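You operate a simulated robot arm through the tools that you are given. There is no shell and no other tool. Be economical: measure what you need, move in short steps, check, and stop when the job is done.

You are at the controls of a simulated robot arm. One attempt, no reset.

TASK
Roll the bubbles out of the patch on the pink mat and cure it under the blue sandbag.
Fine: lift the bag off once the patch's band is green; roller and bag go back; leave the other patches. Set down upright: black seam roller. What is to be rubbed or washed off counts as gone when no trace of it is left.

Only the result counts: the job must be done as asked and must still hold three seconds after the hand-in. Knocking over, shifting, dropping, spilling or breaking anything else fails it.

THE ROBOT
A 6-joint arm with a two-finger parallel gripper, fixed in place. Base frame: the origin is at the foot of the arm, x ahead of it, y to its left, z up; the work surface is at about z = 850. Units: mm, degrees, N and s.
With the tool pointing down near the work surface it reaches from about 260 to 680 mm from the base axis. Its first joint turns from -66.0 to 66.0 degrees. Payload 2.9 kg.
Tool frame: the origin (TCP) lies between the finger pads and is the grasp point; the fingertips stand 30 mm ahead of it; z points along the fingers, y is the line along which they close. Largest opening 110 mm; finger width 20, thickness 10; the body of the gripper, 48 by 112 mm, starts 55 mm behind the TCP.
Orientation is told as [roll, pitch, yaw] about the base's x, y, z axes, in that order, counted from this pose: with the fingers straight down and closing along the base's y, the tool's x points along the base's -x, its y along +y and its z along -z.

THE INTERFACE
- The arm moves only by the tool play_rows. Its argument "increments" is a list that holds one entry, the list of rows, each a list of 7 numbers: the finger opening in cm, from 0 to 11, then the shift along the base's x, y, z in cm, then the turn, a rotation vector about the base's x, y, z in rad. In form: [[[claw, dx, dy, dz, ax, ay, az], ...]]. A call has 1 to 20 rows; each row is the pose to reach, as a shift and turn from the pose commanded when the call began. Rows are played at 5 a second. More than 50 mm and 8.6 degrees between two rows, or a gripper value outside its range, and nothing of the call is played. Where a pose cannot be reached the arm comes as near as it can. A force on the tool above 40 N (or 10 N above the force at the start of the call, whichever is more), or a blocked arm, ends the call early, and 0.2 s more pass. The fingers move at their own pace (about 108 mm/s each) and stop on an object; they squeeze with about 38 N. The grip force told is the motor's: it shows also when the fingers shut on nothing. Time passes only in rows, and 0.2 s behind the last, so rows that repeat a pose let the fingers close. It gives the time, the measured TCP pose, the force on the tool (base axes), the opening and the grip force at its end, in the units of the frame above (readings bear some noise), with the torque about the TCP (base axes, N m) and any sound that the robot's microphone picked up.
- Cameras (640 x 400 px; columns grow to the right, rows downward): "scene" is fixed at [60.5, 418.2, 1396.9]; the picture's right is [-0.90, -0.43, 0.00], its down [-0.19, 0.39, -0.90] and it looks along [0.39, -0.81, -0.43] (base axes); focal length 367 px, centre (320, 200). "wrist" rides on the gripper at [72, 17, -103] in the tool frame; the picture's right is [-0.23, 0.97, 0.00], its down [-0.76, -0.18, -0.62] and it looks along [-0.61, -0.14, 0.78] (tool axes); focal length 222 px, centre (320, 200). There is no depth. A picture from a camera that has moved, and an enlarged one, comes with that camera's place and axes in the base frame and with its lens.
- get_image(camera): a new picture of that camera. It takes no simulated time.
- enlarge(camera, box): a new picture of the part [left, top, right, bottom] of that camera's present view, enlarged. It takes no simulated time.
- job_done(): hands the job in; it is judged then, once.

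Go step by step. Nothing tells you positions but the pictures and the camera data: compare them with the known pose of the tool, close in by small moves and look again before you grip or let go. The budget is 120 turns and 84 pictures, counting those below and the enlarged ones. Unless the task says otherwise, let go and move clear before handing in, and close with one line.

The tools are called after "Call:" as name(argument=value, ...) on one line, values as JSON. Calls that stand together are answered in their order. play_rows: Moves the arm, as the interface text tells. Its arguments: {"type":"object","properties":{"increments":{"type":"array"}},"required":["increments"]} The other tools are called the same way: get_image (camera) takes a picture; enlarge (camera, box) takes an enlarged picture of a part of a camera's view; job_done () hands the job in.

At the start:

```text
time: 0.0
ee_pos: [395.9, -259.3, 1173.1]
tool_rot: [0.1, 0.0, 0.0]
force: [0.4, 0.2, 0.4]
wrist_torque: [0.04, -0.02, -0.01]
gripper_width: 110.1
finger_force: 0.1
```

scene: 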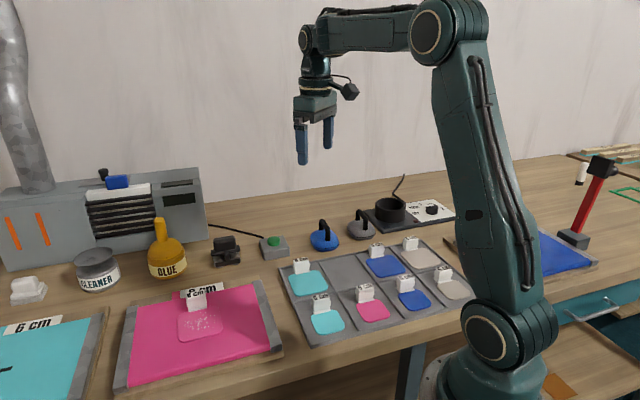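
wrist: 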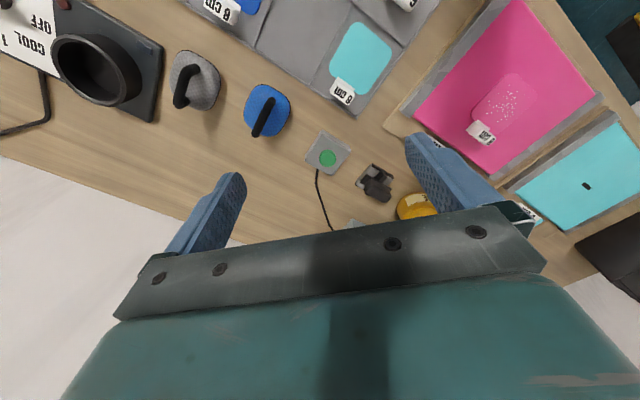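

I see the pink mat with a bubbled patch on it, a blue and a grey sandbag, a button box, and a black thing (seam roller?) on the bench. I will look closer first.

Call:
enlarge(camera="scene", box=[110, 220, 300, 390])

Call:
enlarge(camera="scene", box=[200, 180, 460, 340])

Call:
enlarge(camera="wrist", box=[160, 30, 440, 230])

Call:
enlarge(camera="wrist", box=[400, 0, 640, 220])

```text
2.35 times, centred on (205, 305) of scene
camera zoom: at [60.5, 418.2, 1396.9], right [-0.9, -0.43, 0.0], down [-0.19, 0.39, -0.9], along [0.39, -0.81, -0.43], focal length 863 px, centre (591, -47)
```

zoom: 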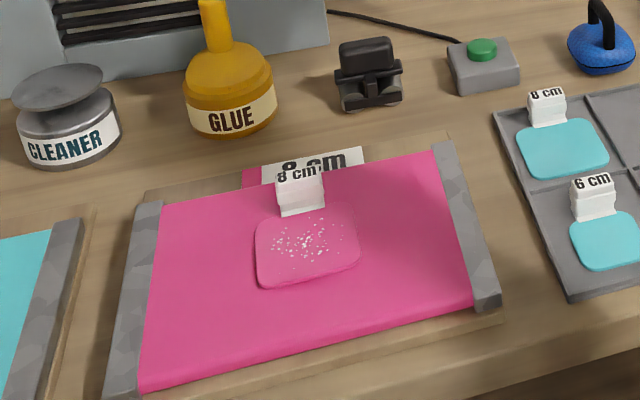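

```text
2.46 times, centred on (330, 260) of scene
camera zoom: at [60.5, 418.2, 1396.9], right [-0.9, -0.43, 0.0], down [-0.19, 0.39, -0.9], along [0.39, -0.81, -0.43], focal length 902 px, centre (295, 52)
```

zoom: 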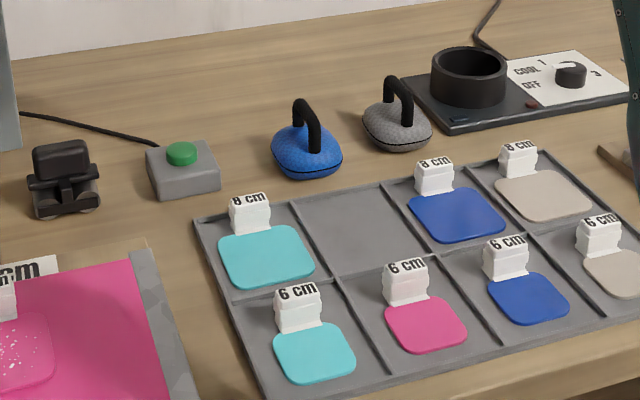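

```text
2.00 times, centred on (300, 130) of wrist
camera zoom: at [324.9, -243.1, 1277.0], right [0.23, 0.97, 0.0], down [0.76, -0.18, 0.62], along [0.61, -0.14, -0.78], focal length 444 px, centre (360, 340)
```

zoom: 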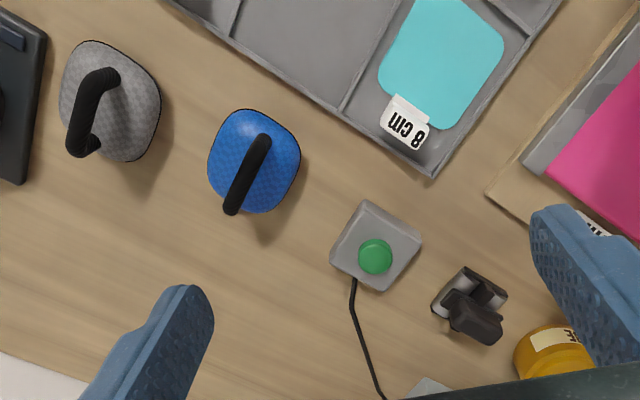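

```text
1.82 times, centred on (520, 110) of wrist
camera zoom: at [324.9, -243.1, 1277.0], right [0.23, 0.97, 0.0], down [0.76, -0.18, 0.62], along [0.61, -0.14, -0.78], focal length 404 px, centre (-44, 364)
```

zoom: 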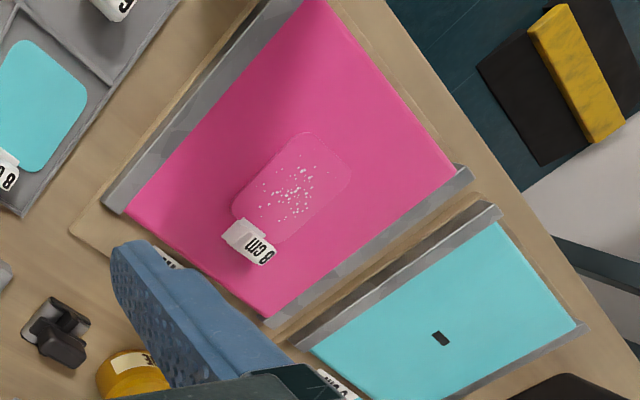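

The roller appears to stand near (605, -175), the blue bag near (415, -350), and the bubbled patch near (519, 19). I move above the roller for a closer view.

Call:
play_rows(increments=[[[11, 3.5, 2, -3, 0, 0, 0], [11, 7, 4, -6, 0, 0, 0], [11, 10.5, 6, -9, 0, 0, 0], [11, 14, 7, -12, 0, 0, 0], [11, 16, 8, -15, 0, 0, 0], [11, 16, 8, -15, 0, 0, 0]]])

Call:
get_image(camera="wrist")

Call:
enlarge(camera="scene", box=[350, 170, 460, 240])

Call:
enlarge(camera="scene", box=[0, 150, 290, 310])

```text
refused: row 1 steps farther than a row can; nothing moved
```

```text
77 pictures are left
camera wrist: at [324.9, -243.1, 1277.0], right [0.23, 0.97, 0.0], down [0.76, -0.18, 0.62], along [0.61, -0.14, -0.78], focal length 222 px, centre (320, 200)
```

wrist: 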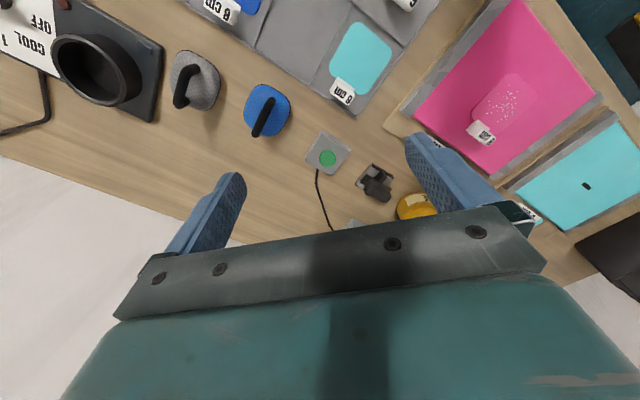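

```text
5.71 times, centred on (405, 205) of scene
camera zoom: at [60.5, 418.2, 1396.9], right [-0.9, -0.43, 0.0], down [-0.19, 0.39, -0.9], along [0.39, -0.81, -0.43], focal length 2095 px, centre (-166, 171)
```

zoom: 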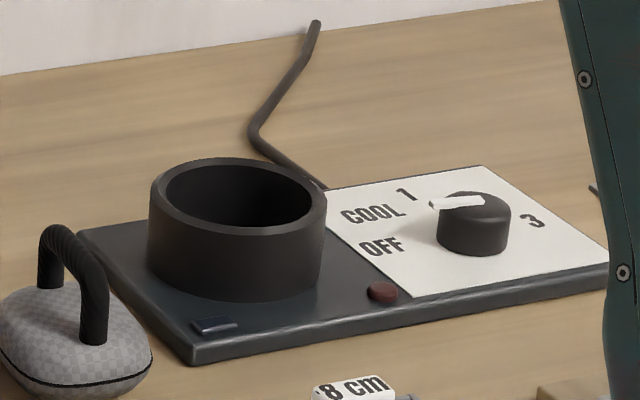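

```text
2.21 times, centred on (145, 230) of scene
camera zoom: at [60.5, 418.2, 1396.9], right [-0.9, -0.43, 0.0], down [-0.19, 0.39, -0.9], along [0.39, -0.81, -0.43], focal length 809 px, centre (706, 134)
```

zoom: 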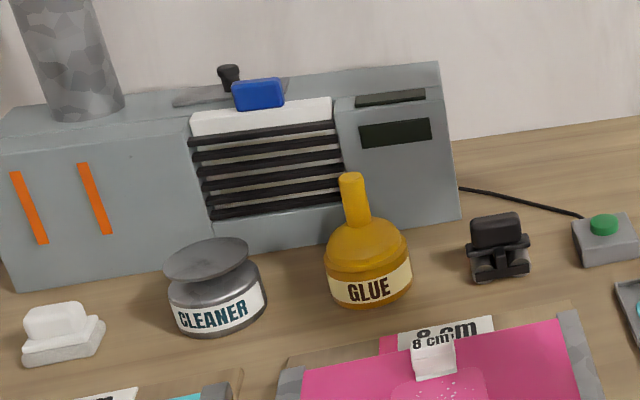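

The step was a hair too long, so I repeat the move with smaller steps.

Call:
play_rows(increments=[[[11, 3.2, 1.6, -2.9, 0, 0, 0], [11, 6.4, 3.2, -5.8, 0, 0, 0], [11, 9.6, 4.8, -8.7, 0, 0, 0], [11, 12.8, 6.4, -11.6, 0, 0, 0], [11, 16, 8, -14.5, 0, 0, 0], [11, 16, 8, -14.5, 0, 0, 0]]])

Call:
get_image(camera="wrist")

```text
time: 1.4
ee_pos: [555.7, -182.1, 1027.8]
tool_rot: [0.0, -0.1, 0.0]
force: [0.5, -0.9, -0.1]
wrist_torque: [-0.03, 0.04, -0.02]
gripper_width: 109.9
finger_force: 0.0
```

```text
74 pictures are left
camera wrist: at [484.3, -165.5, 1132.1], right [0.23, 0.97, 0.0], down [0.76, -0.18, 0.62], along [0.61, -0.14, -0.78], focal length 222 px, centre (320, 200)
```

wrist: 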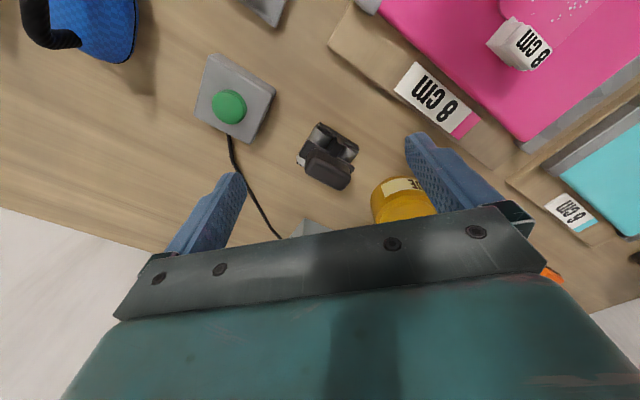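

Call:
enlarge(camera="wrist", box=[270, 100, 390, 210])

Call:
enlarge(camera="scene", box=[190, 215, 260, 285])

```text
3.64 times, centred on (330, 155) of wrist
camera zoom: at [484.3, -165.5, 1132.1], right [0.23, 0.97, 0.0], down [0.76, -0.18, 0.62], along [0.61, -0.14, -0.78], focal length 808 px, centre (284, 364)
```

zoom: 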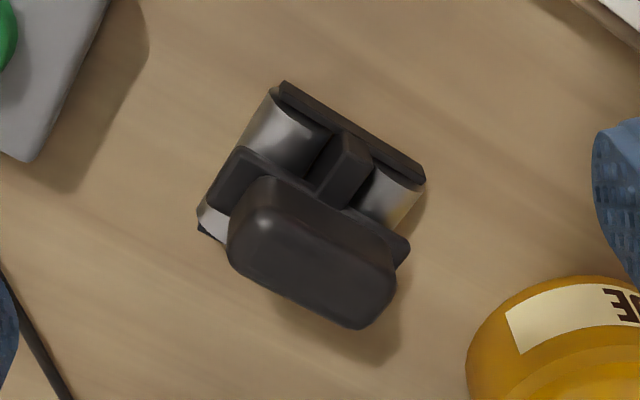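

```text
5.71 times, centred on (225, 250) of scene
camera zoom: at [60.5, 418.3, 1396.9], right [-0.9, -0.43, 0.0], down [-0.19, 0.39, -0.9], along [0.39, -0.81, -0.43], focal length 2095 px, centre (863, -86)
```

zoom: 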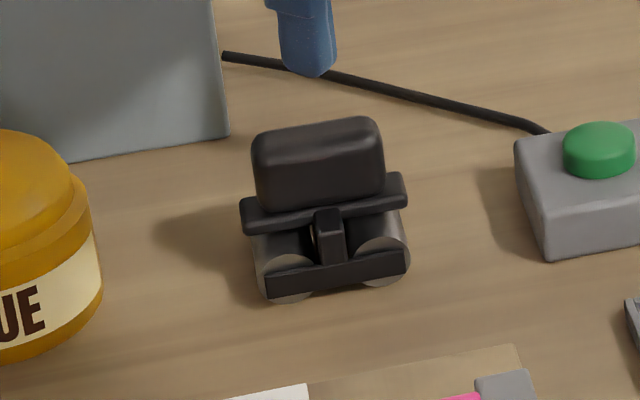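

The roller's handle top is near (609, -183, 917) and its long axis lies about 43-44° from x, like the mat. I turn the gripper to match and hover above it.

Call:
play_rows(increments=[[[9, 1, 0, -0.5, 0, 0, 0.125], [8, 2, 0, -1, 0, 0, 0.25], [7, 3, 0, -1.5, 0, 0, 0.375], [6, 4, 0, -2, 0, 0, 0.5], [6, 5, 0, -3, 0, 0, 0.625], [6, 5.3, 0, -4.5, 0, 0, 0.76], [6, 5.3, 0, -4.5, 0, 0, 0.76]]])

Call:
get_image(camera="wrist")

Call:
enlarge(camera="scene", box=[160, 180, 290, 290])

```text
time: 3.0
ee_pos: [609.6, -180.1, 984.1]
tool_rot: [0.1, 0.0, 43.7]
force: [-0.1, -0.8, 0.4]
wrist_torque: [0.0, -0.01, -0.03]
gripper_width: 59.9
finger_force: 0.0
```

```text
71 pictures are left
camera wrist: at [546.2, -218.1, 1088.1], right [-0.51, 0.86, 0.0], down [0.67, 0.4, 0.62], along [0.54, 0.32, -0.78], focal length 222 px, centre (320, 200)
```

wrist: 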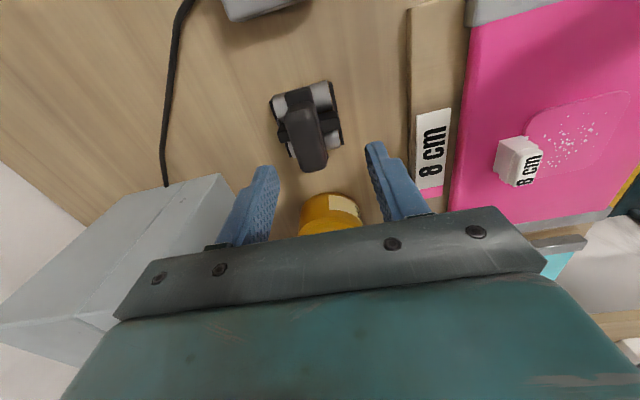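

```text
3.64 times, centred on (225, 235) of scene
camera zoom: at [60.5, 418.2, 1396.9], right [-0.9, -0.43, 0.0], down [-0.19, 0.39, -0.9], along [0.39, -0.81, -0.43], focal length 1333 px, centre (666, 73)
```

zoom: 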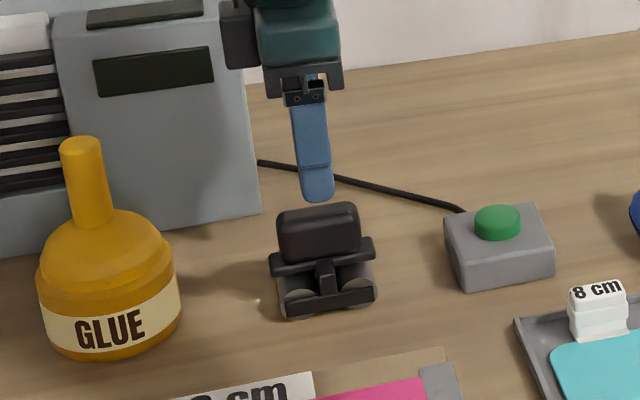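

Call:
enlarge(camera="wrist", box=[240, 60, 390, 200])

```text
2.86 times, centred on (315, 130) of wrist
camera zoom: at [546.2, -218.1, 1088.1], right [-0.51, 0.86, 0.0], down [0.67, 0.4, 0.62], along [0.54, 0.32, -0.78], focal length 635 px, centre (334, 400)
```

zoom: 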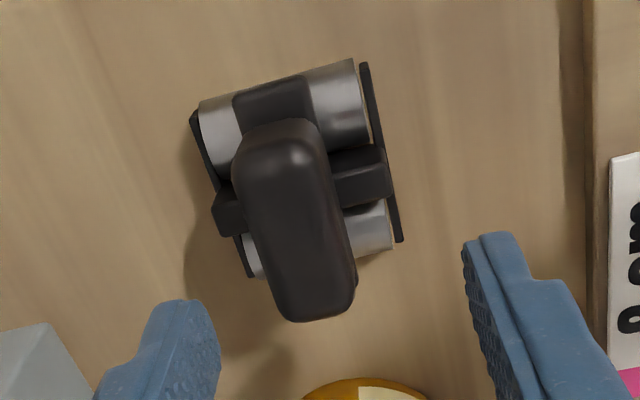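

The handle looks about 9 mm off sideways from the finger midline, so I correct to roughly (616, -187) and lower partway.

Call:
play_rows(increments=[[[6, 0.65, -0.65, 0, 0, 0, 0], [6, 0.65, -0.65, -2, 0, 0, 0], [6, 0.65, -0.65, -3.5, 0, 0, 0], [6, 0.65, -0.65, -3.5, 0, 0, 0]]])

Call:
enlarge(camera="wrist", box=[220, 80, 420, 240])

Call:
enlarge(camera="scene", box=[190, 205, 270, 285])

```text
time: 4.0
ee_pos: [615.0, -185.1, 948.3]
tool_rot: [0.0, 0.0, 43.6]
force: [-0.2, -0.3, -0.1]
wrist_torque: [0.0, -0.03, 0.01]
gripper_width: 59.9
finger_force: 0.0
```

```text
2.50 times, centred on (320, 160) of wrist
camera zoom: at [552.2, -223.8, 1052.2], right [-0.51, 0.86, 0.0], down [0.67, 0.4, 0.62], along [0.54, 0.32, -0.78], focal length 555 px, centre (320, 300)
```

zoom: 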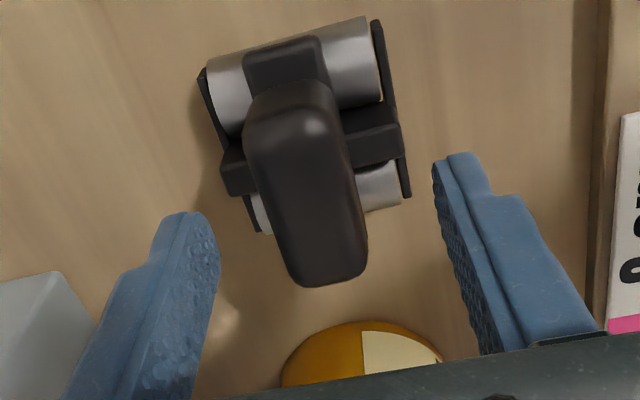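

```text
5.00 times, centred on (230, 245) of scene
camera zoom: at [60.5, 418.2, 1396.9], right [-0.9, -0.43, 0.0], down [-0.19, 0.39, -0.9], along [0.39, -0.81, -0.43], focal length 1833 px, centre (770, -25)
```

zoom: 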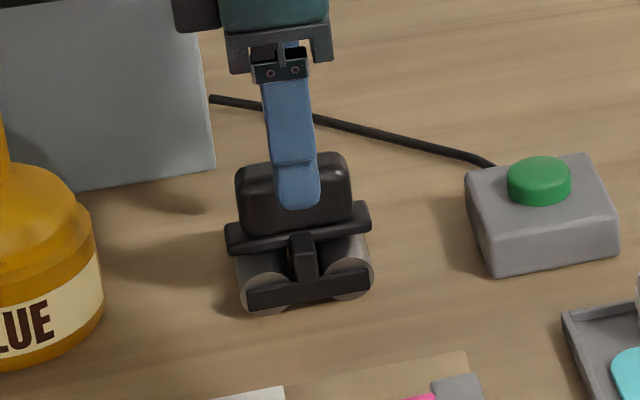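

Nearly centred now. I shift a little more and lower to tips just above the frame plate, then check the height.

Call:
play_rows(increments=[[[5, 0.2, -0.2, 0, 0, 0, 0], [4.5, 0.2, -0.2, -1, 0, 0, 0], [4.5, 0.2, -0.2, -1.6, 0, 0, 0], [4.5, 0.2, -0.2, -1.6, 0, 0, 0]]])

Call:
enlarge(camera="wrist", box=[220, 80, 420, 240])

Call:
enlarge(camera="scene", box=[200, 220, 260, 280])

```text
time: 5.0
ee_pos: [616.2, -188.5, 933.3]
tool_rot: [0.0, 0.0, 43.4]
force: [0.6, -0.1, -0.5]
wrist_torque: [0.04, 0.0, 0.01]
gripper_width: 45.3
finger_force: 0.1
```

```text
2.50 times, centred on (320, 160) of wrist
camera zoom: at [554.0, -225.7, 1035.6], right [-0.51, 0.86, 0.0], down [0.67, 0.4, 0.62], along [0.54, 0.32, -0.78], focal length 555 px, centre (320, 300)
```

zoom: 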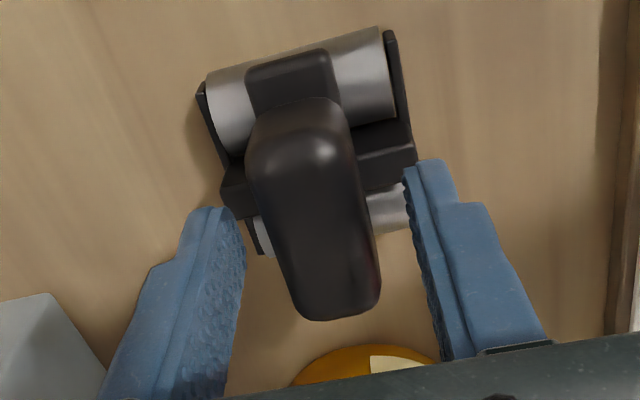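

```text
6.67 times, centred on (230, 250) of scene
camera zoom: at [60.5, 418.2, 1396.9], right [-0.9, -0.43, 0.0], down [-0.19, 0.39, -0.9], along [0.39, -0.81, -0.43], focal length 2444 px, centre (920, -133)
```

zoom: 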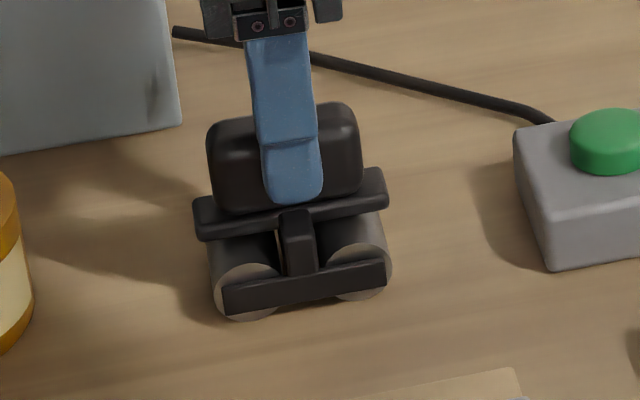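

The fingers straddle the handle with good overlap. I lower 3 mm more and close.

Call:
play_rows(increments=[[[4.5, 0, 0, -0.3, 0, 0, 0], [3, 0, 0, -0.3, 0, 0, 0], [2, 0, 0, -0.3, 0, 0, 0], [1, 0, 0, -0.3, 0, 0, 0], [1, 0, 0, -0.3, 0, 0, 0]]])

Call:
enlarge(camera="wrist", box=[220, 80, 420, 240])

```text
time: 6.2
ee_pos: [616.1, -188.9, 928.2]
tool_rot: [0.0, -0.1, 43.5]
force: [0.5, -0.2, -1.3]
wrist_torque: [-0.01, -0.07, 0.04]
gripper_width: 25.4
finger_force: 38.2
```

```text
2.50 times, centred on (320, 160) of wrist
camera zoom: at [554.3, -225.9, 1032.9], right [-0.51, 0.86, 0.0], down [0.67, 0.4, 0.62], along [0.54, 0.32, -0.78], focal length 555 px, centre (320, 300)
```

zoom: 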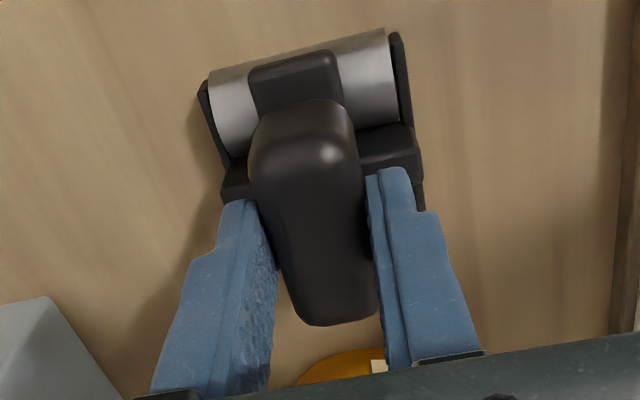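

Gripped at 25 mm. Triangulating the views, the patch surface is raised, near (497, 38, 880). I lift straight up and carry the roller above it.

Call:
play_rows(increments=[[[1, 0, 0, 2, 0, 0, 0], [1, 0, 0, 5, 0, 0, 0], [1, 0, 0, 8.5, 0, 0, 0], [1, 0, 0, 12, 0, 0, 0], [1, -2, 3.8, 12, 0, 0, 0], [1, -4, 7.6, 12, 0, 0, 0], [1, -6, 11.4, 12, 0, 0, 0], [1, -8, 15.2, 12, 0, 0, 0], [1, -10, 19, 12, 0, 0, 0], [1, -12, 22.6, 12, 0, 0, 0], [1, -12, 22.6, 12, 0, 0, 0]]])

Call:
get_image(camera="wrist")

Call:
get_image(camera="scene")

```text
time: 8.6
ee_pos: [497.6, 37.4, 1051.5]
tool_rot: [0.0, 0.0, 43.5]
force: [-0.7, 0.3, -2.3]
wrist_torque: [0.01, 0.01, 0.0]
gripper_width: 25.5
finger_force: 38.7
```

```text
63 pictures are left
camera wrist: at [434.6, -0.1, 1154.7], right [-0.51, 0.86, 0.0], down [0.67, 0.4, 0.62], along [0.54, 0.32, -0.78], focal length 222 px, centre (320, 200)
```

wrist: 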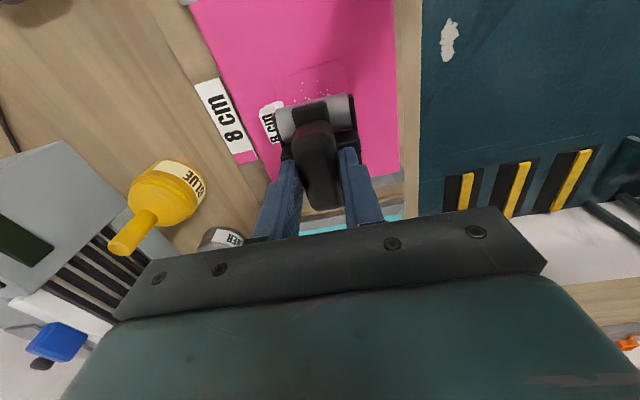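

```text
62 pictures are left
```

scene: 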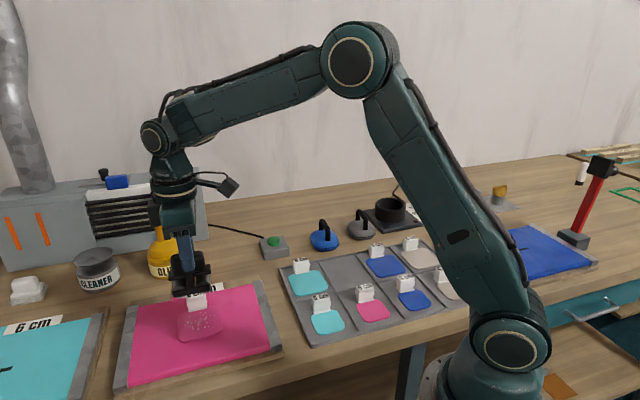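

Call:
enlarge(camera="wrist", box=[230, 30, 410, 210])

Call:
enlarge(camera="scene", box=[140, 250, 260, 360])

```text
2.22 times, centred on (320, 120) of wrist
camera zoom: at [434.6, -0.1, 1154.7], right [-0.51, 0.86, 0.0], down [0.67, 0.4, 0.62], along [0.54, 0.32, -0.78], focal length 494 px, centre (320, 378)
```

zoom: 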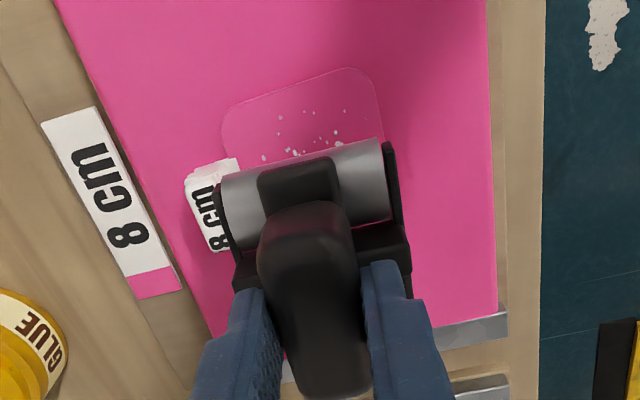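

```text
3.64 times, centred on (200, 305) of scene
camera zoom: at [60.5, 418.3, 1396.9], right [-0.9, -0.43, 0.0], down [-0.19, 0.39, -0.9], along [0.39, -0.81, -0.43], focal length 1333 px, centre (756, -182)
```

zoom: 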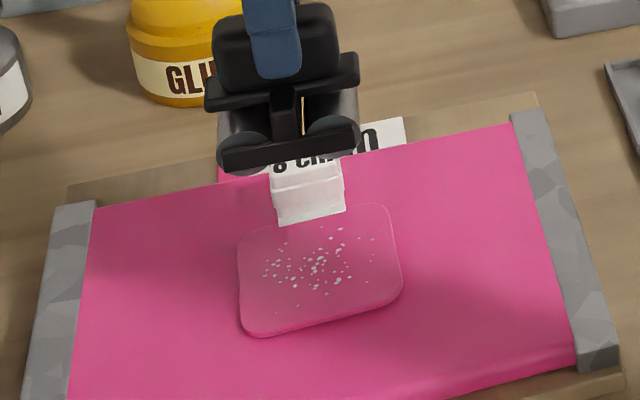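

The patch centre is about (503, 38) with 80 mm sides aligned to the roller. I shift slightly away from the tab and lower to about 15 mm above it to check alignment.

Call:
play_rows(increments=[[[1, -0.4, 0.43, -2, 0, 0, 0], [1, -0.4, 0.43, -4, 0, 0, 0], [1, -0.4, 0.43, -6, 0, 0, 0], [1, -0.4, 0.43, -7.5, 0, 0, 0], [1, -0.4, 0.43, -7.5, 0, 0, 0]]])

Call:
enlarge(camera="wrist", box=[230, 30, 410, 210])

Call:
enlarge(camera="scene", box=[140, 250, 260, 360])

```text
time: 9.8
ee_pos: [494.3, 43.5, 974.6]
tool_rot: [0.0, 0.0, 43.5]
force: [0.2, -0.3, -2.5]
wrist_torque: [0.01, 0.0, -0.01]
gripper_width: 25.2
finger_force: 38.1
```

```text
2.22 times, centred on (320, 120) of wrist
camera zoom: at [431.1, 4.6, 1078.2], right [-0.51, 0.86, 0.0], down [0.67, 0.4, 0.62], along [0.54, 0.32, -0.78], focal length 494 px, centre (320, 378)
```

zoom: 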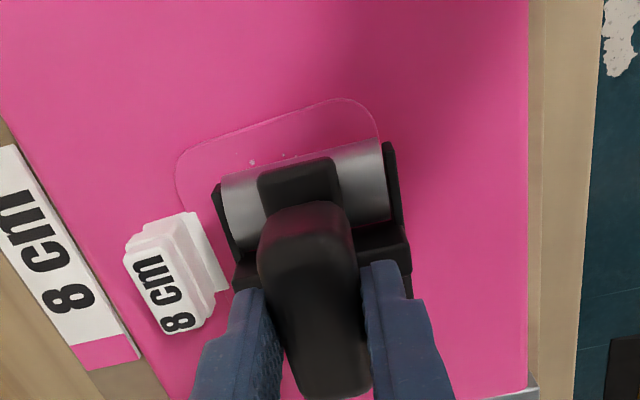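

```text
3.64 times, centred on (200, 305) of scene
camera zoom: at [60.6, 418.3, 1396.9], right [-0.9, -0.43, 0.0], down [-0.19, 0.39, -0.9], along [0.39, -0.81, -0.43], focal length 1333 px, centre (756, -182)
```

zoom: 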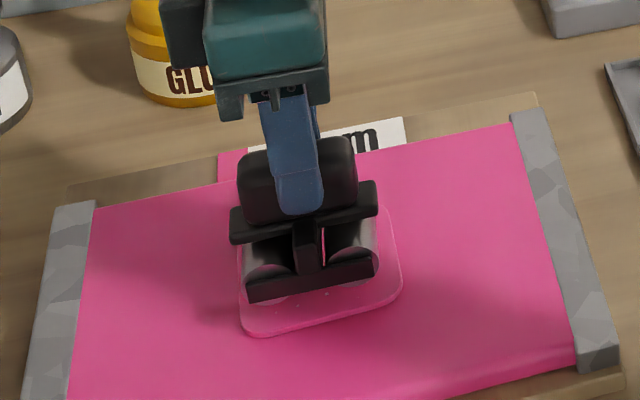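

Alignment looks right and the frame clears the tab. I lower in small steps to feel for contact.

Call:
play_rows(increments=[[[1, 0, 0, -0.4, 0, 0, 0], [1, 0, 0, -0.8, 0, 0, 0], [1, 0, 0, -1.1, 0, 0, 0], [1, 0, 0, -1.3, 0, 0, 0], [1, 0, 0, -1.3, 0, 0, 0]]])

```text
time: 11.0
ee_pos: [494.3, 42.8, 961.5]
tool_rot: [-0.1, -0.1, 43.5]
force: [-0.5, -1.4, 0.5]
wrist_torque: [-0.09, 0.02, -0.01]
gripper_width: 25.3
finger_force: 37.9
```

Contact is starting (force changed by 3 N). I press 2 mm more.

Call:
play_rows(increments=[[[1, 0, 0, -0.1, 0, 0, 0], [1, 0, 0, -0.2, 0, 0, 0], [1, 0, 0, -0.2, 0, 0, 0]]])

```text
time: 11.8
ee_pos: [493.8, 42.6, 960.0]
tool_rot: [-0.1, -0.2, 43.6]
force: [-6.6, 0.6, 25.6]
wrist_torque: [0.01, 0.43, -0.03]
gripper_width: 25.6
finger_force: 38.2
```

25 N is a firm press. I ease it slightly and roll back and forth along the roller's rolling direction.

Call:
play_rows(increments=[[[1, 0, 0, 0.05, 0, 0, 0], [1, -0.87, -0.83, 0.05, 0, 0, 0], [1, -1.74, -1.65, 0.05, 0, 0, 0], [1, -2.6, -2.48, 0.05, 0, 0, 0], [1, -1.45, -1.38, 0.05, 0, 0, 0], [1, -0.36, -0.34, 0.05, 0, 0, 0], [1, 0.73, 0.69, 0.05, 0, 0, 0], [1, 1.81, 1.72, 0.05, 0, 0, 0], [1, 2.9, 2.75, 0.05, 0, 0, 0], [1, 1.81, 1.72, 0.05, 0, 0, 0], [1, 0.73, 0.69, 0.05, 0, 0, 0], [1, -0.36, -0.34, 0.05, 0, 0, 0], [1, -1.45, -1.38, 0.05, 0, 0, 0], [1, -2.6, -2.48, 0.05, 0, 0, 0], [1, -1.45, -1.38, 0.05, 0, 0, 0], [1, -0.36, -0.34, 0.05, 0, 0, 0], [1, 0, 0, 0.05, 0, 0, 0]]])

Call:
enlarge(camera="scene", box=[140, 250, 260, 360])

```text
time: 15.4
ee_pos: [494.2, 42.3, 959.1]
tool_rot: [0.1, 0.1, 43.6]
force: [0.0, -0.4, -0.3]
wrist_torque: [-0.03, 0.04, 0.02]
gripper_width: 25.6
finger_force: 37.8
```

```text
3.64 times, centred on (200, 305) of scene
camera zoom: at [60.5, 418.2, 1396.9], right [-0.9, -0.43, 0.0], down [-0.19, 0.39, -0.9], along [0.39, -0.81, -0.43], focal length 1333 px, centre (756, -182)
```

zoom: 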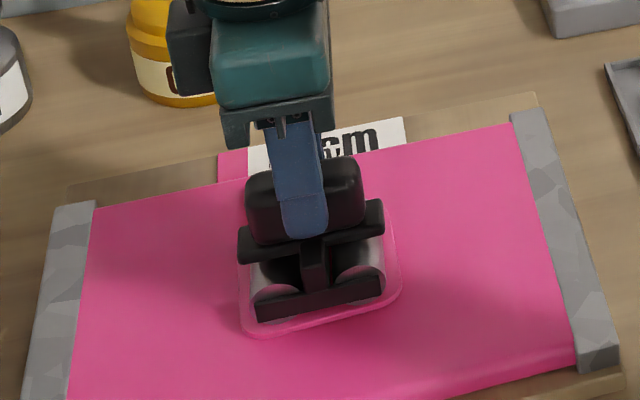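

Force dropped to about 0, perhaps as the bubbles flattened. I lift and look.

Call:
play_rows(increments=[[[1, 0, 0, 2, 0, 0, 0], [1, 0, 0, 5, 0, 0, 0], [1, 0, 0, 9, 0, 0, 0], [1, 0, 0, 9, 0, 0, 0]]])

Call:
enlarge(camera="scene", box=[160, 270, 240, 350])

```text
time: 16.4
ee_pos: [494.0, 43.1, 1051.1]
tool_rot: [0.1, 0.0, 43.5]
force: [-0.2, -0.4, -2.3]
wrist_torque: [0.01, 0.0, 0.0]
gripper_width: 25.6
finger_force: 38.1
```

```text
5.00 times, centred on (200, 310) of scene
camera zoom: at [60.6, 418.3, 1396.9], right [-0.9, -0.43, 0.0], down [-0.19, 0.39, -0.9], along [0.39, -0.81, -0.43], focal length 1833 px, centre (920, -350)
```

zoom: 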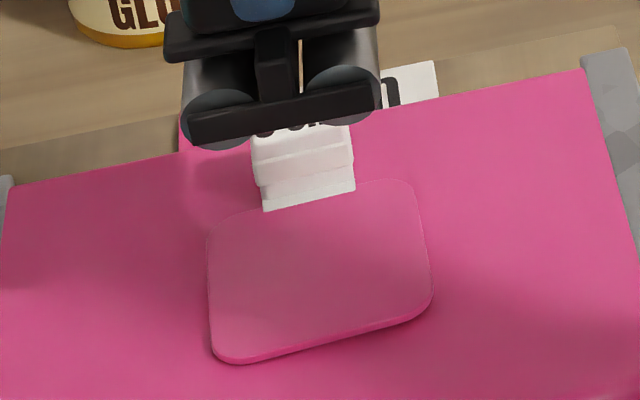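

No bubbles are visible any more. I check with the wrist camera as I carry the roller back.

Call:
enlarge(camera="scene", box=[182, 295, 218, 330])

Call:
play_rows(increments=[[[1, 2, -3.8, 0, 0, 0, 0], [1, 4, -7.6, 0, 0, 0, 0], [1, 6, -11.4, 0, 0, 0, 0], [1, 8, -15.2, 0, 0, 0, 0], [1, 10, -19, 0, 0, 0, 0], [1, 12, -22.6, 0, 0, 0, 0], [1, 12.4, -23.03, 0, 0, 0, 0], [1, 12.4, -23.03, -1, 0, 0, 0], [1, 12.4, -23.03, -1, 0, 0, 0]]])

Call:
get_image(camera="wrist")

```text
11.43 times, centred on (200, 312) of scene
camera zoom: at [60.6, 418.3, 1396.9], right [-0.9, -0.43, 0.0], down [-0.19, 0.39, -0.9], along [0.39, -0.81, -0.43], focal length 4190 px, centre (1691, -1086)
```

zoom: 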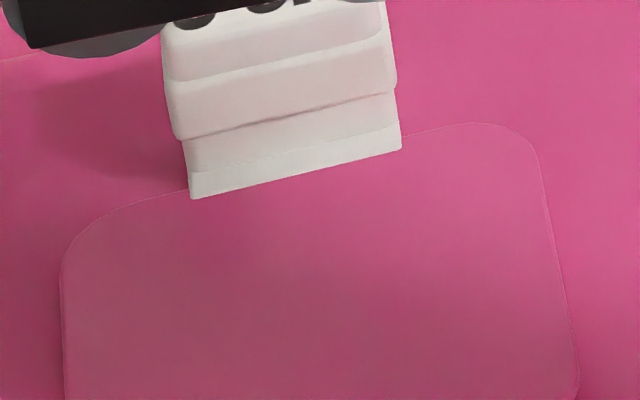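

```text
time: 18.4
ee_pos: [617.0, -188.6, 1038.4]
tool_rot: [0.2, 0.0, 43.4]
force: [-0.2, 0.6, -3.0]
wrist_torque: [0.0, -0.01, 0.01]
gripper_width: 25.5
finger_force: 38.7
```

```text
54 pictures are left
camera wrist: at [554.1, -227.1, 1142.4], right [-0.51, 0.86, 0.0], down [0.68, 0.4, 0.62], along [0.54, 0.32, -0.78], focal length 222 px, centre (320, 200)
```

wrist: 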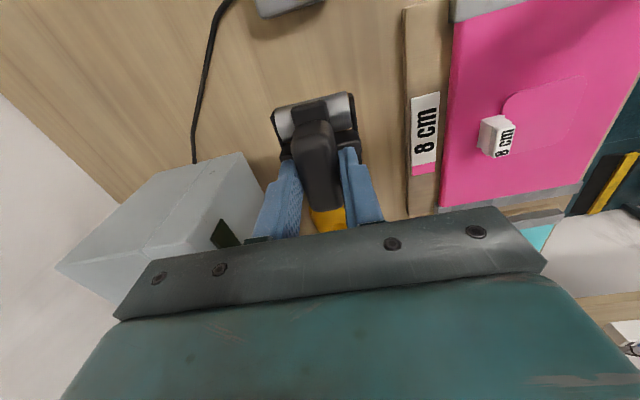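

The patch is clean. The roller hovers over its original spot; I lower it nearly to the bench.

Call:
play_rows(increments=[[[1, 0, 0, -3, 0, 0, 0], [1, 0, 0, -6, 0, 0, 0], [1, 0, 0, -8.5, 0, 0, 0], [1, 0, 0, -9.6, 0, 0, 0], [1, 0, 0, -10.1, 0, 0, 0], [1, 0, 0, -10.1, 0, 0, 0]]])

Call:
enlarge(camera="scene", box=[200, 220, 260, 280])

```text
time: 19.8
ee_pos: [620.0, -189.2, 938.2]
tool_rot: [0.1, 0.0, 43.6]
force: [-0.5, 1.0, -2.0]
wrist_torque: [0.02, 0.0, 0.03]
gripper_width: 25.4
finger_force: 38.2
```

```text
6.67 times, centred on (230, 250) of scene
camera zoom: at [60.6, 418.2, 1396.9], right [-0.9, -0.43, 0.0], down [-0.19, 0.39, -0.9], along [0.39, -0.81, -0.43], focal length 2444 px, centre (920, -133)
```

zoom: 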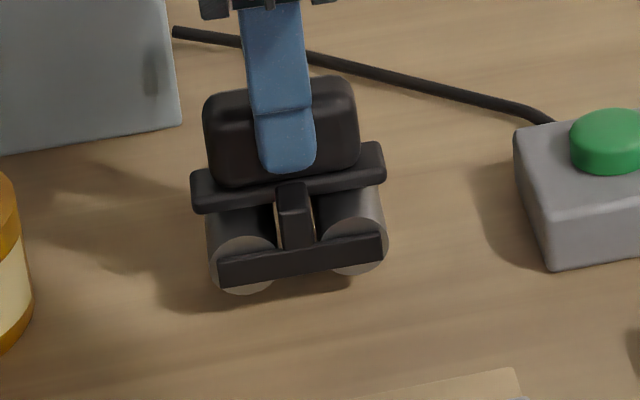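

Call:
play_rows(increments=[[[1, -0.25, 0, -0.3, 0, 0, 0], [1, -0.25, 0, -0.6, 0, 0, 0], [1, -0.25, 0, -0.8, 0, 0, 0], [1, -0.25, 0, -0.8, 0, 0, 0]]])

Call:
enlarge(camera="scene", box=[200, 220, 260, 280])

```text
time: 20.8
ee_pos: [616.5, -188.4, 930.5]
tool_rot: [0.0, 0.0, 43.5]
force: [0.2, -0.4, -2.9]
wrist_torque: [0.04, 0.01, -0.01]
gripper_width: 25.2
finger_force: 38.0
```

```text
6.67 times, centred on (230, 250) of scene
camera zoom: at [60.6, 418.2, 1396.9], right [-0.9, -0.43, 0.0], down [-0.19, 0.39, -0.9], along [0.39, -0.81, -0.43], focal length 2444 px, centre (920, -133)
```

zoom: 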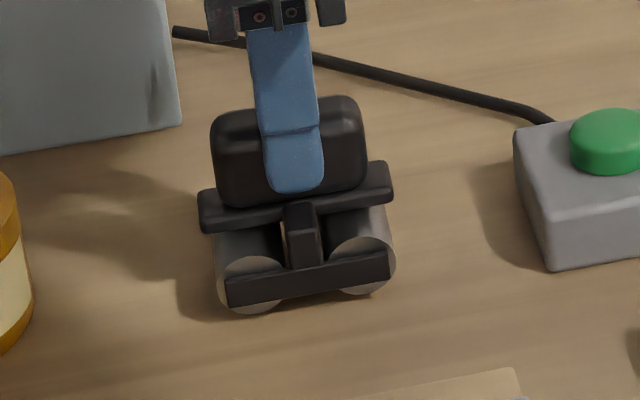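

Almost home, about 2-3 mm above the bench. I lower in fine steps.

Call:
play_rows(increments=[[[1, 0, 0, -0.1, 0, 0, 0], [1, 0, 0, -0.2, 0, 0, 0], [1, 0, 0, -0.2, 0, 0, 0]]])

```text
time: 21.6
ee_pos: [615.7, -188.1, 928.7]
tool_rot: [0.1, 0.1, 43.5]
force: [0.1, -1.8, -2.6]
wrist_torque: [-0.01, 0.01, -0.04]
gripper_width: 25.5
finger_force: 38.4
```

Call:
play_rows(increments=[[[1, 0, 0, -0.05, 0, 0, 0], [1, 0, 0, -0.1, 0, 0, 0], [1, 0, 0, -0.1, 0, 0, 0]]])

```text
time: 22.4
ee_pos: [615.6, -188.8, 926.7]
tool_rot: [0.1, -0.1, 43.4]
force: [-0.3, -0.1, -3.4]
wrist_torque: [-0.03, 0.0, -0.02]
gripper_width: 25.6
finger_force: 37.9
```

Call:
play_rows(increments=[[[1, 0, 0, -0.05, 0, 0, 0], [1, 0, 0, -0.1, 0, 0, 0], [1, 0, 0, -0.1, 0, 0, 0]]])

```text
time: 23.2
ee_pos: [616.2, -188.3, 926.6]
tool_rot: [0.0, 0.0, 43.5]
force: [-1.1, 1.7, 2.4]
wrist_torque: [0.18, -0.04, 0.01]
gripper_width: 25.6
finger_force: 38.0
```

The weight is taken by the bench now. I open and rise.

Call:
play_rows(increments=[[[2.5, 0, 0, 0, 0, 0, 0], [3.5, 0, 0, 0, 0, 0, 0], [5, 0, 0, 0, 0, 0, 0], [5.5, 0, 0, 1, 0, 0, 0], [6, 0, 0, 4, 0, 0, 0], [6, 0, 0, 8, 0, 0, 0], [6, 0, 0, 11, 0, 0, 0]]])

Call:
enlarge(camera="scene", box=[190, 215, 260, 285])

```text
time: 24.8
ee_pos: [617.2, -188.0, 1035.6]
tool_rot: [0.0, 0.0, 43.5]
force: [-0.2, 0.5, 0.6]
wrist_torque: [-0.01, -0.02, -0.01]
gripper_width: 60.1
finger_force: 0.0
```

```text
5.71 times, centred on (225, 250) of scene
camera zoom: at [60.5, 418.3, 1396.9], right [-0.9, -0.43, 0.0], down [-0.19, 0.39, -0.9], along [0.39, -0.81, -0.43], focal length 2095 px, centre (863, -86)
```

zoom: 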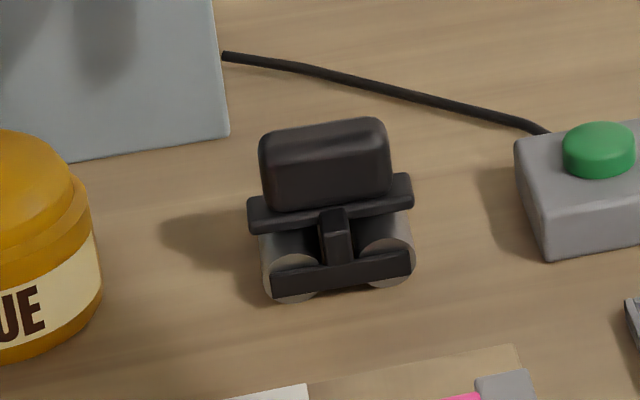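

The roller stands upright at its old spot. Next I travel to above the blue bag for a closer look at its handle.

Call:
play_rows(increments=[[[7, -3, -2.5, 2, 0, 0, -0.13], [8, -6, -5, 2, 0, 0, -0.26], [9, -9, -7.5, 2, 0, 0, -0.39], [10, -12, -10, 2, 0, 0, -0.52], [10, -15, -12, 2, 0, 0, -0.65], [10, -18, -14, 2, 0, 0, -0.76], [10, -20, -16, 2, 0, 0, -0.76], [10, -20, -16, 2, 0, 0, -0.76]]])

Call:
get_image(camera="wrist")

Call:
enlarge(camera="scene", box=[290, 200, 370, 270])

```text
time: 26.6
ee_pos: [416.4, -348.7, 1057.2]
tool_rot: [0.0, 0.0, -0.1]
force: [0.0, 0.3, -0.4]
wrist_torque: [-0.01, -0.05, -0.02]
gripper_width: 100.2
finger_force: 0.0
```

```text
50 pictures are left
camera wrist: at [344.8, -331.9, 1159.6], right [0.23, 0.97, 0.0], down [0.76, -0.18, 0.62], along [0.61, -0.14, -0.78], focal length 222 px, centre (320, 200)
```

wrist: 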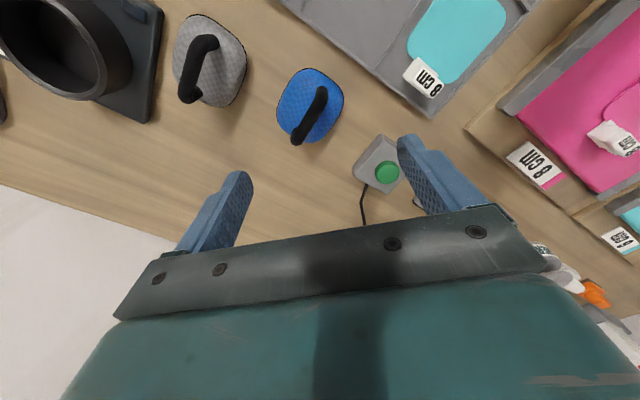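

```text
5.71 times, centred on (330, 235) of scene
camera zoom: at [60.5, 418.2, 1396.9], right [-0.9, -0.43, 0.0], down [-0.19, 0.39, -0.9], along [0.39, -0.81, -0.43], focal length 2095 px, centre (263, 0)
```

zoom: 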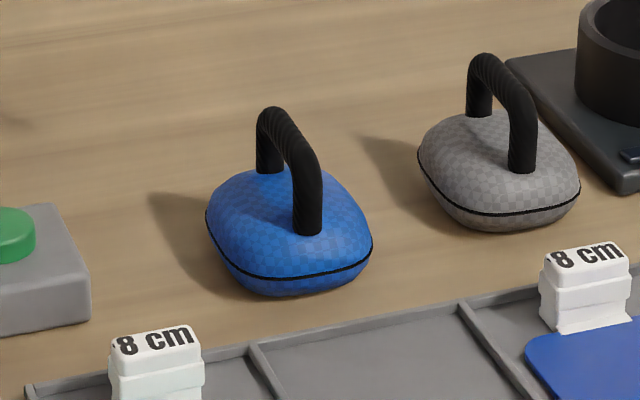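

The handle bar centre works out to (415.5, -357.5, ~916), running across the mat direction, so the fingers must close along yaw -46.5°. I turn and come lower above it.

Call:
play_rows(increments=[[[9, 0, -0.2, 0, 0, 0, -0.13], [8, 0, -0.4, 0, 0, 0, -0.26], [7, 0, -0.6, 0, 0, 0, -0.39], [6, 0, -0.8, 0, 0, 0, -0.52], [6, 0, -0.9, -2, 0, 0, -0.65], [6, 0, -0.9, -4.5, 0, 0, -0.78], [6, 0, -0.9, -7, 0, 0, -0.81], [6, 0, -0.9, -7, 0, 0, -0.81]]])

Call:
enlarge(camera="wrist", box=[200, 60, 440, 230])

Call:
enlarge(camera="scene", box=[280, 190, 370, 270])

```text
time: 28.4
ee_pos: [414.6, -355.4, 985.7]
tool_rot: [0.0, 0.0, -46.5]
force: [-0.3, -0.7, -0.2]
wrist_torque: [0.07, 0.01, 0.01]
gripper_width: 60.1
finger_force: 0.1
```

```text
2.35 times, centred on (320, 145) of wrist
camera zoom: at [378.8, -292.9, 1089.6], right [0.86, 0.51, 0.0], down [0.4, -0.67, 0.62], along [0.32, -0.54, -0.78], focal length 523 px, centre (320, 329)
```

zoom: 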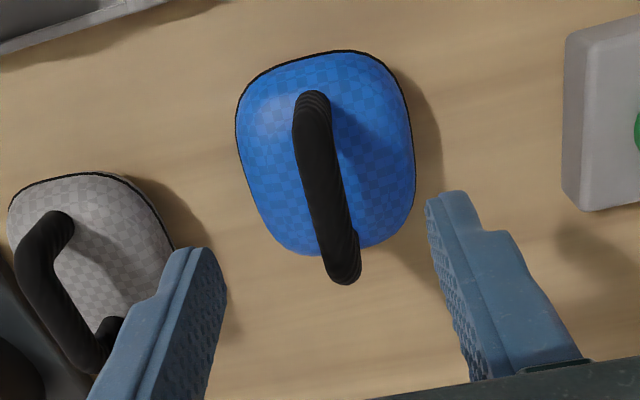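

```text
5.00 times, centred on (325, 230) of scene
camera zoom: at [60.5, 418.2, 1396.9], right [-0.9, -0.43, 0.0], down [-0.19, 0.39, -0.9], along [0.39, -0.81, -0.43], focal length 1833 px, centre (295, 50)
```

zoom: 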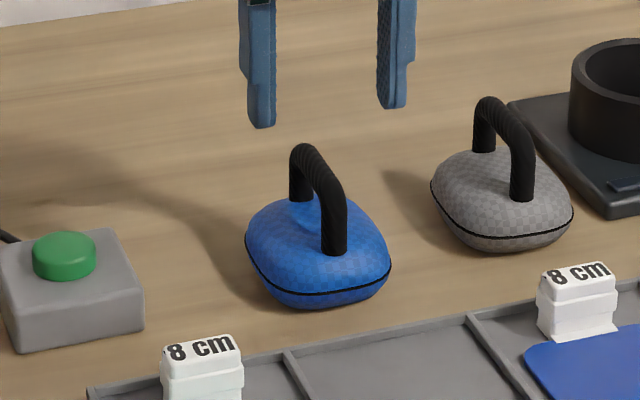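

Call:
play_rows(increments=[[[5, 0.4, 0, 0, 0, 0, 0], [4.5, 0.4, 0, -2, 0, 0, 0], [4.5, 0.4, 0, -4, 0, 0, 0], [4.5, 0.4, 0, -5.5, 0, 0, 0], [4.5, 0.4, 0, -5.5, 0, 0, 0]]])

Call:
enlarge(camera="wrist", box=[200, 60, 440, 230])

Call:
enlarge(camera="scene", box=[290, 205, 360, 265])

```text
time: 29.6
ee_pos: [420.0, -356.2, 930.2]
tool_rot: [0.0, 0.0, -46.4]
force: [-0.5, -0.4, 0.4]
wrist_torque: [0.02, 0.02, -0.01]
gripper_width: 44.8
finger_force: 0.1
```

```text
2.35 times, centred on (320, 145) of wrist
camera zoom: at [382.6, -293.4, 1034.5], right [0.86, 0.51, 0.0], down [0.4, -0.67, 0.62], along [0.32, -0.54, -0.78], focal length 523 px, centre (320, 329)
```

zoom: 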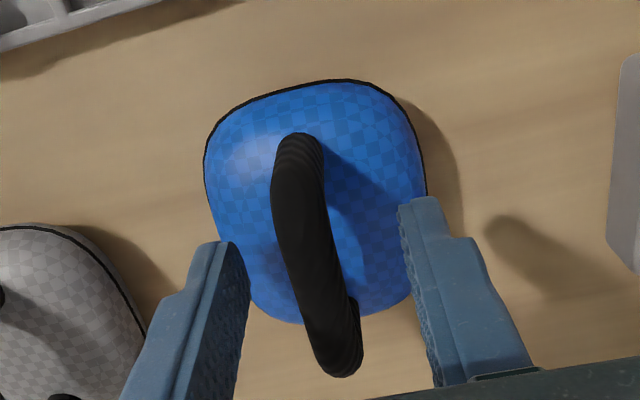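

```text
6.67 times, centred on (325, 235) of scene
camera zoom: at [60.5, 418.2, 1396.9], right [-0.9, -0.43, 0.0], down [-0.19, 0.39, -0.9], along [0.39, -0.81, -0.43], focal length 2444 px, centre (287, -33)
```

zoom: 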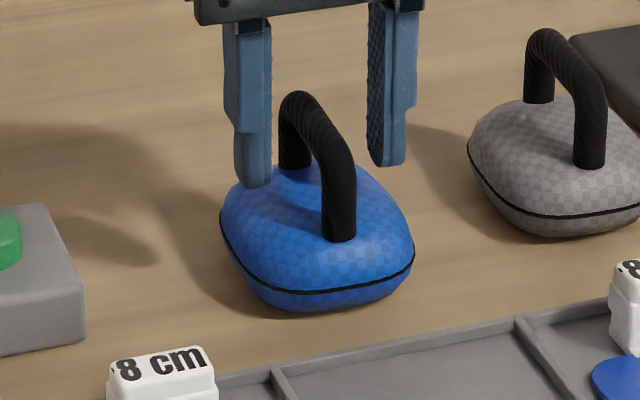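

Well placed; the bar centre is about 5 mm further along its own axis. I correct, lower 5 mm and close.

Call:
play_rows(increments=[[[4.5, -0.35, 0.36, 0, 0, 0, 0], [4.5, -0.35, 0.36, -0.6, 0, 0, 0], [3, -0.35, 0.36, -0.6, 0, 0, 0], [1.5, -0.35, 0.36, -0.6, 0, 0, 0], [0.3, -0.35, 0.36, -0.6, 0, 0, 0], [0.3, -0.35, 0.36, -0.6, 0, 0, 0]]])

Call:
enlarge(camera="scene", box=[290, 205, 360, 265])

Call:
enlarge(camera="wrist", box=[200, 60, 440, 230])

```text
time: 31.0
ee_pos: [415.1, -353.1, 925.1]
tool_rot: [0.0, 0.0, -46.5]
force: [-3.2, -1.7, 2.4]
wrist_torque: [0.0, 0.04, -0.01]
gripper_width: 13.5
finger_force: 37.7
```

```text
6.67 times, centred on (325, 235) of scene
camera zoom: at [60.4, 418.2, 1396.9], right [-0.9, -0.43, 0.0], down [-0.19, 0.39, -0.9], along [0.39, -0.81, -0.43], focal length 2444 px, centre (287, -33)
```

zoom: 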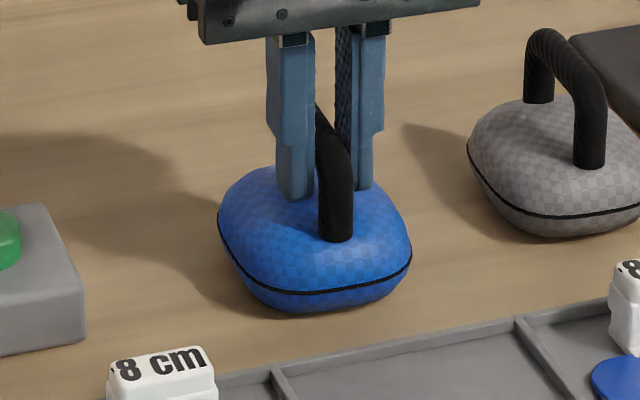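

```text
2.35 times, centred on (320, 145) of wrist
camera zoom: at [378.8, -289.5, 1028.9], right [0.86, 0.51, 0.0], down [0.4, -0.67, 0.62], along [0.32, -0.54, -0.78], focal length 523 px, centre (320, 329)
```

zoom: 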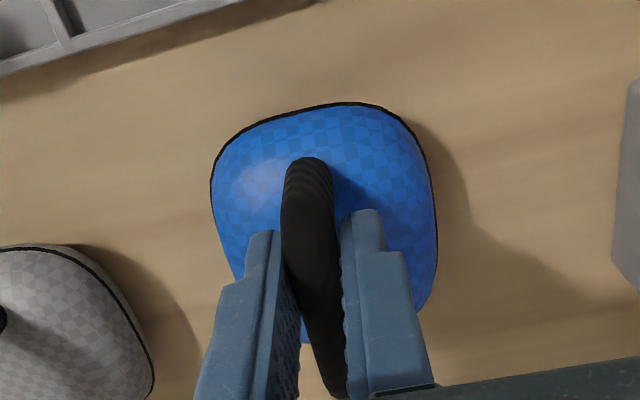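

The bar is held at 13.5 mm. I lift straight up and read the weight.

Call:
play_rows(increments=[[[0.3, 0, 0, 1, 0, 0, 0], [0.3, 0, 0, 3, 0, 0, 0], [0.3, 0, 0, 6, 0, 0, 0], [0.3, 0, 0, 10, 0, 0, 0], [0.3, 0, 0, 13.5, 0, 0, 0], [0.3, 0, 0, 13.5, 0, 0, 0]]])

Call:
enlarge(camera="scene", box=[270, 150, 380, 270])

```text
time: 32.4
ee_pos: [416.4, -353.1, 1060.6]
tool_rot: [-0.1, 0.0, -46.4]
force: [0.2, 0.0, -5.8]
wrist_torque: [0.06, 0.04, -0.01]
gripper_width: 13.2
finger_force: 38.1
```

```text
3.33 times, centred on (325, 210) of scene
camera zoom: at [60.6, 418.2, 1396.9], right [-0.9, -0.43, 0.0], down [-0.19, 0.39, -0.9], along [0.39, -0.81, -0.43], focal length 1222 px, centre (303, 167)
```

zoom: 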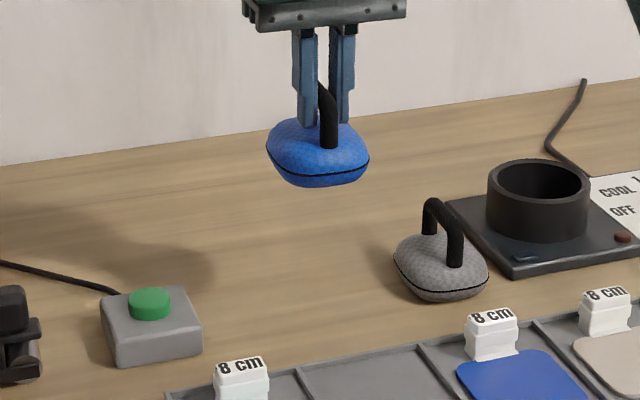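

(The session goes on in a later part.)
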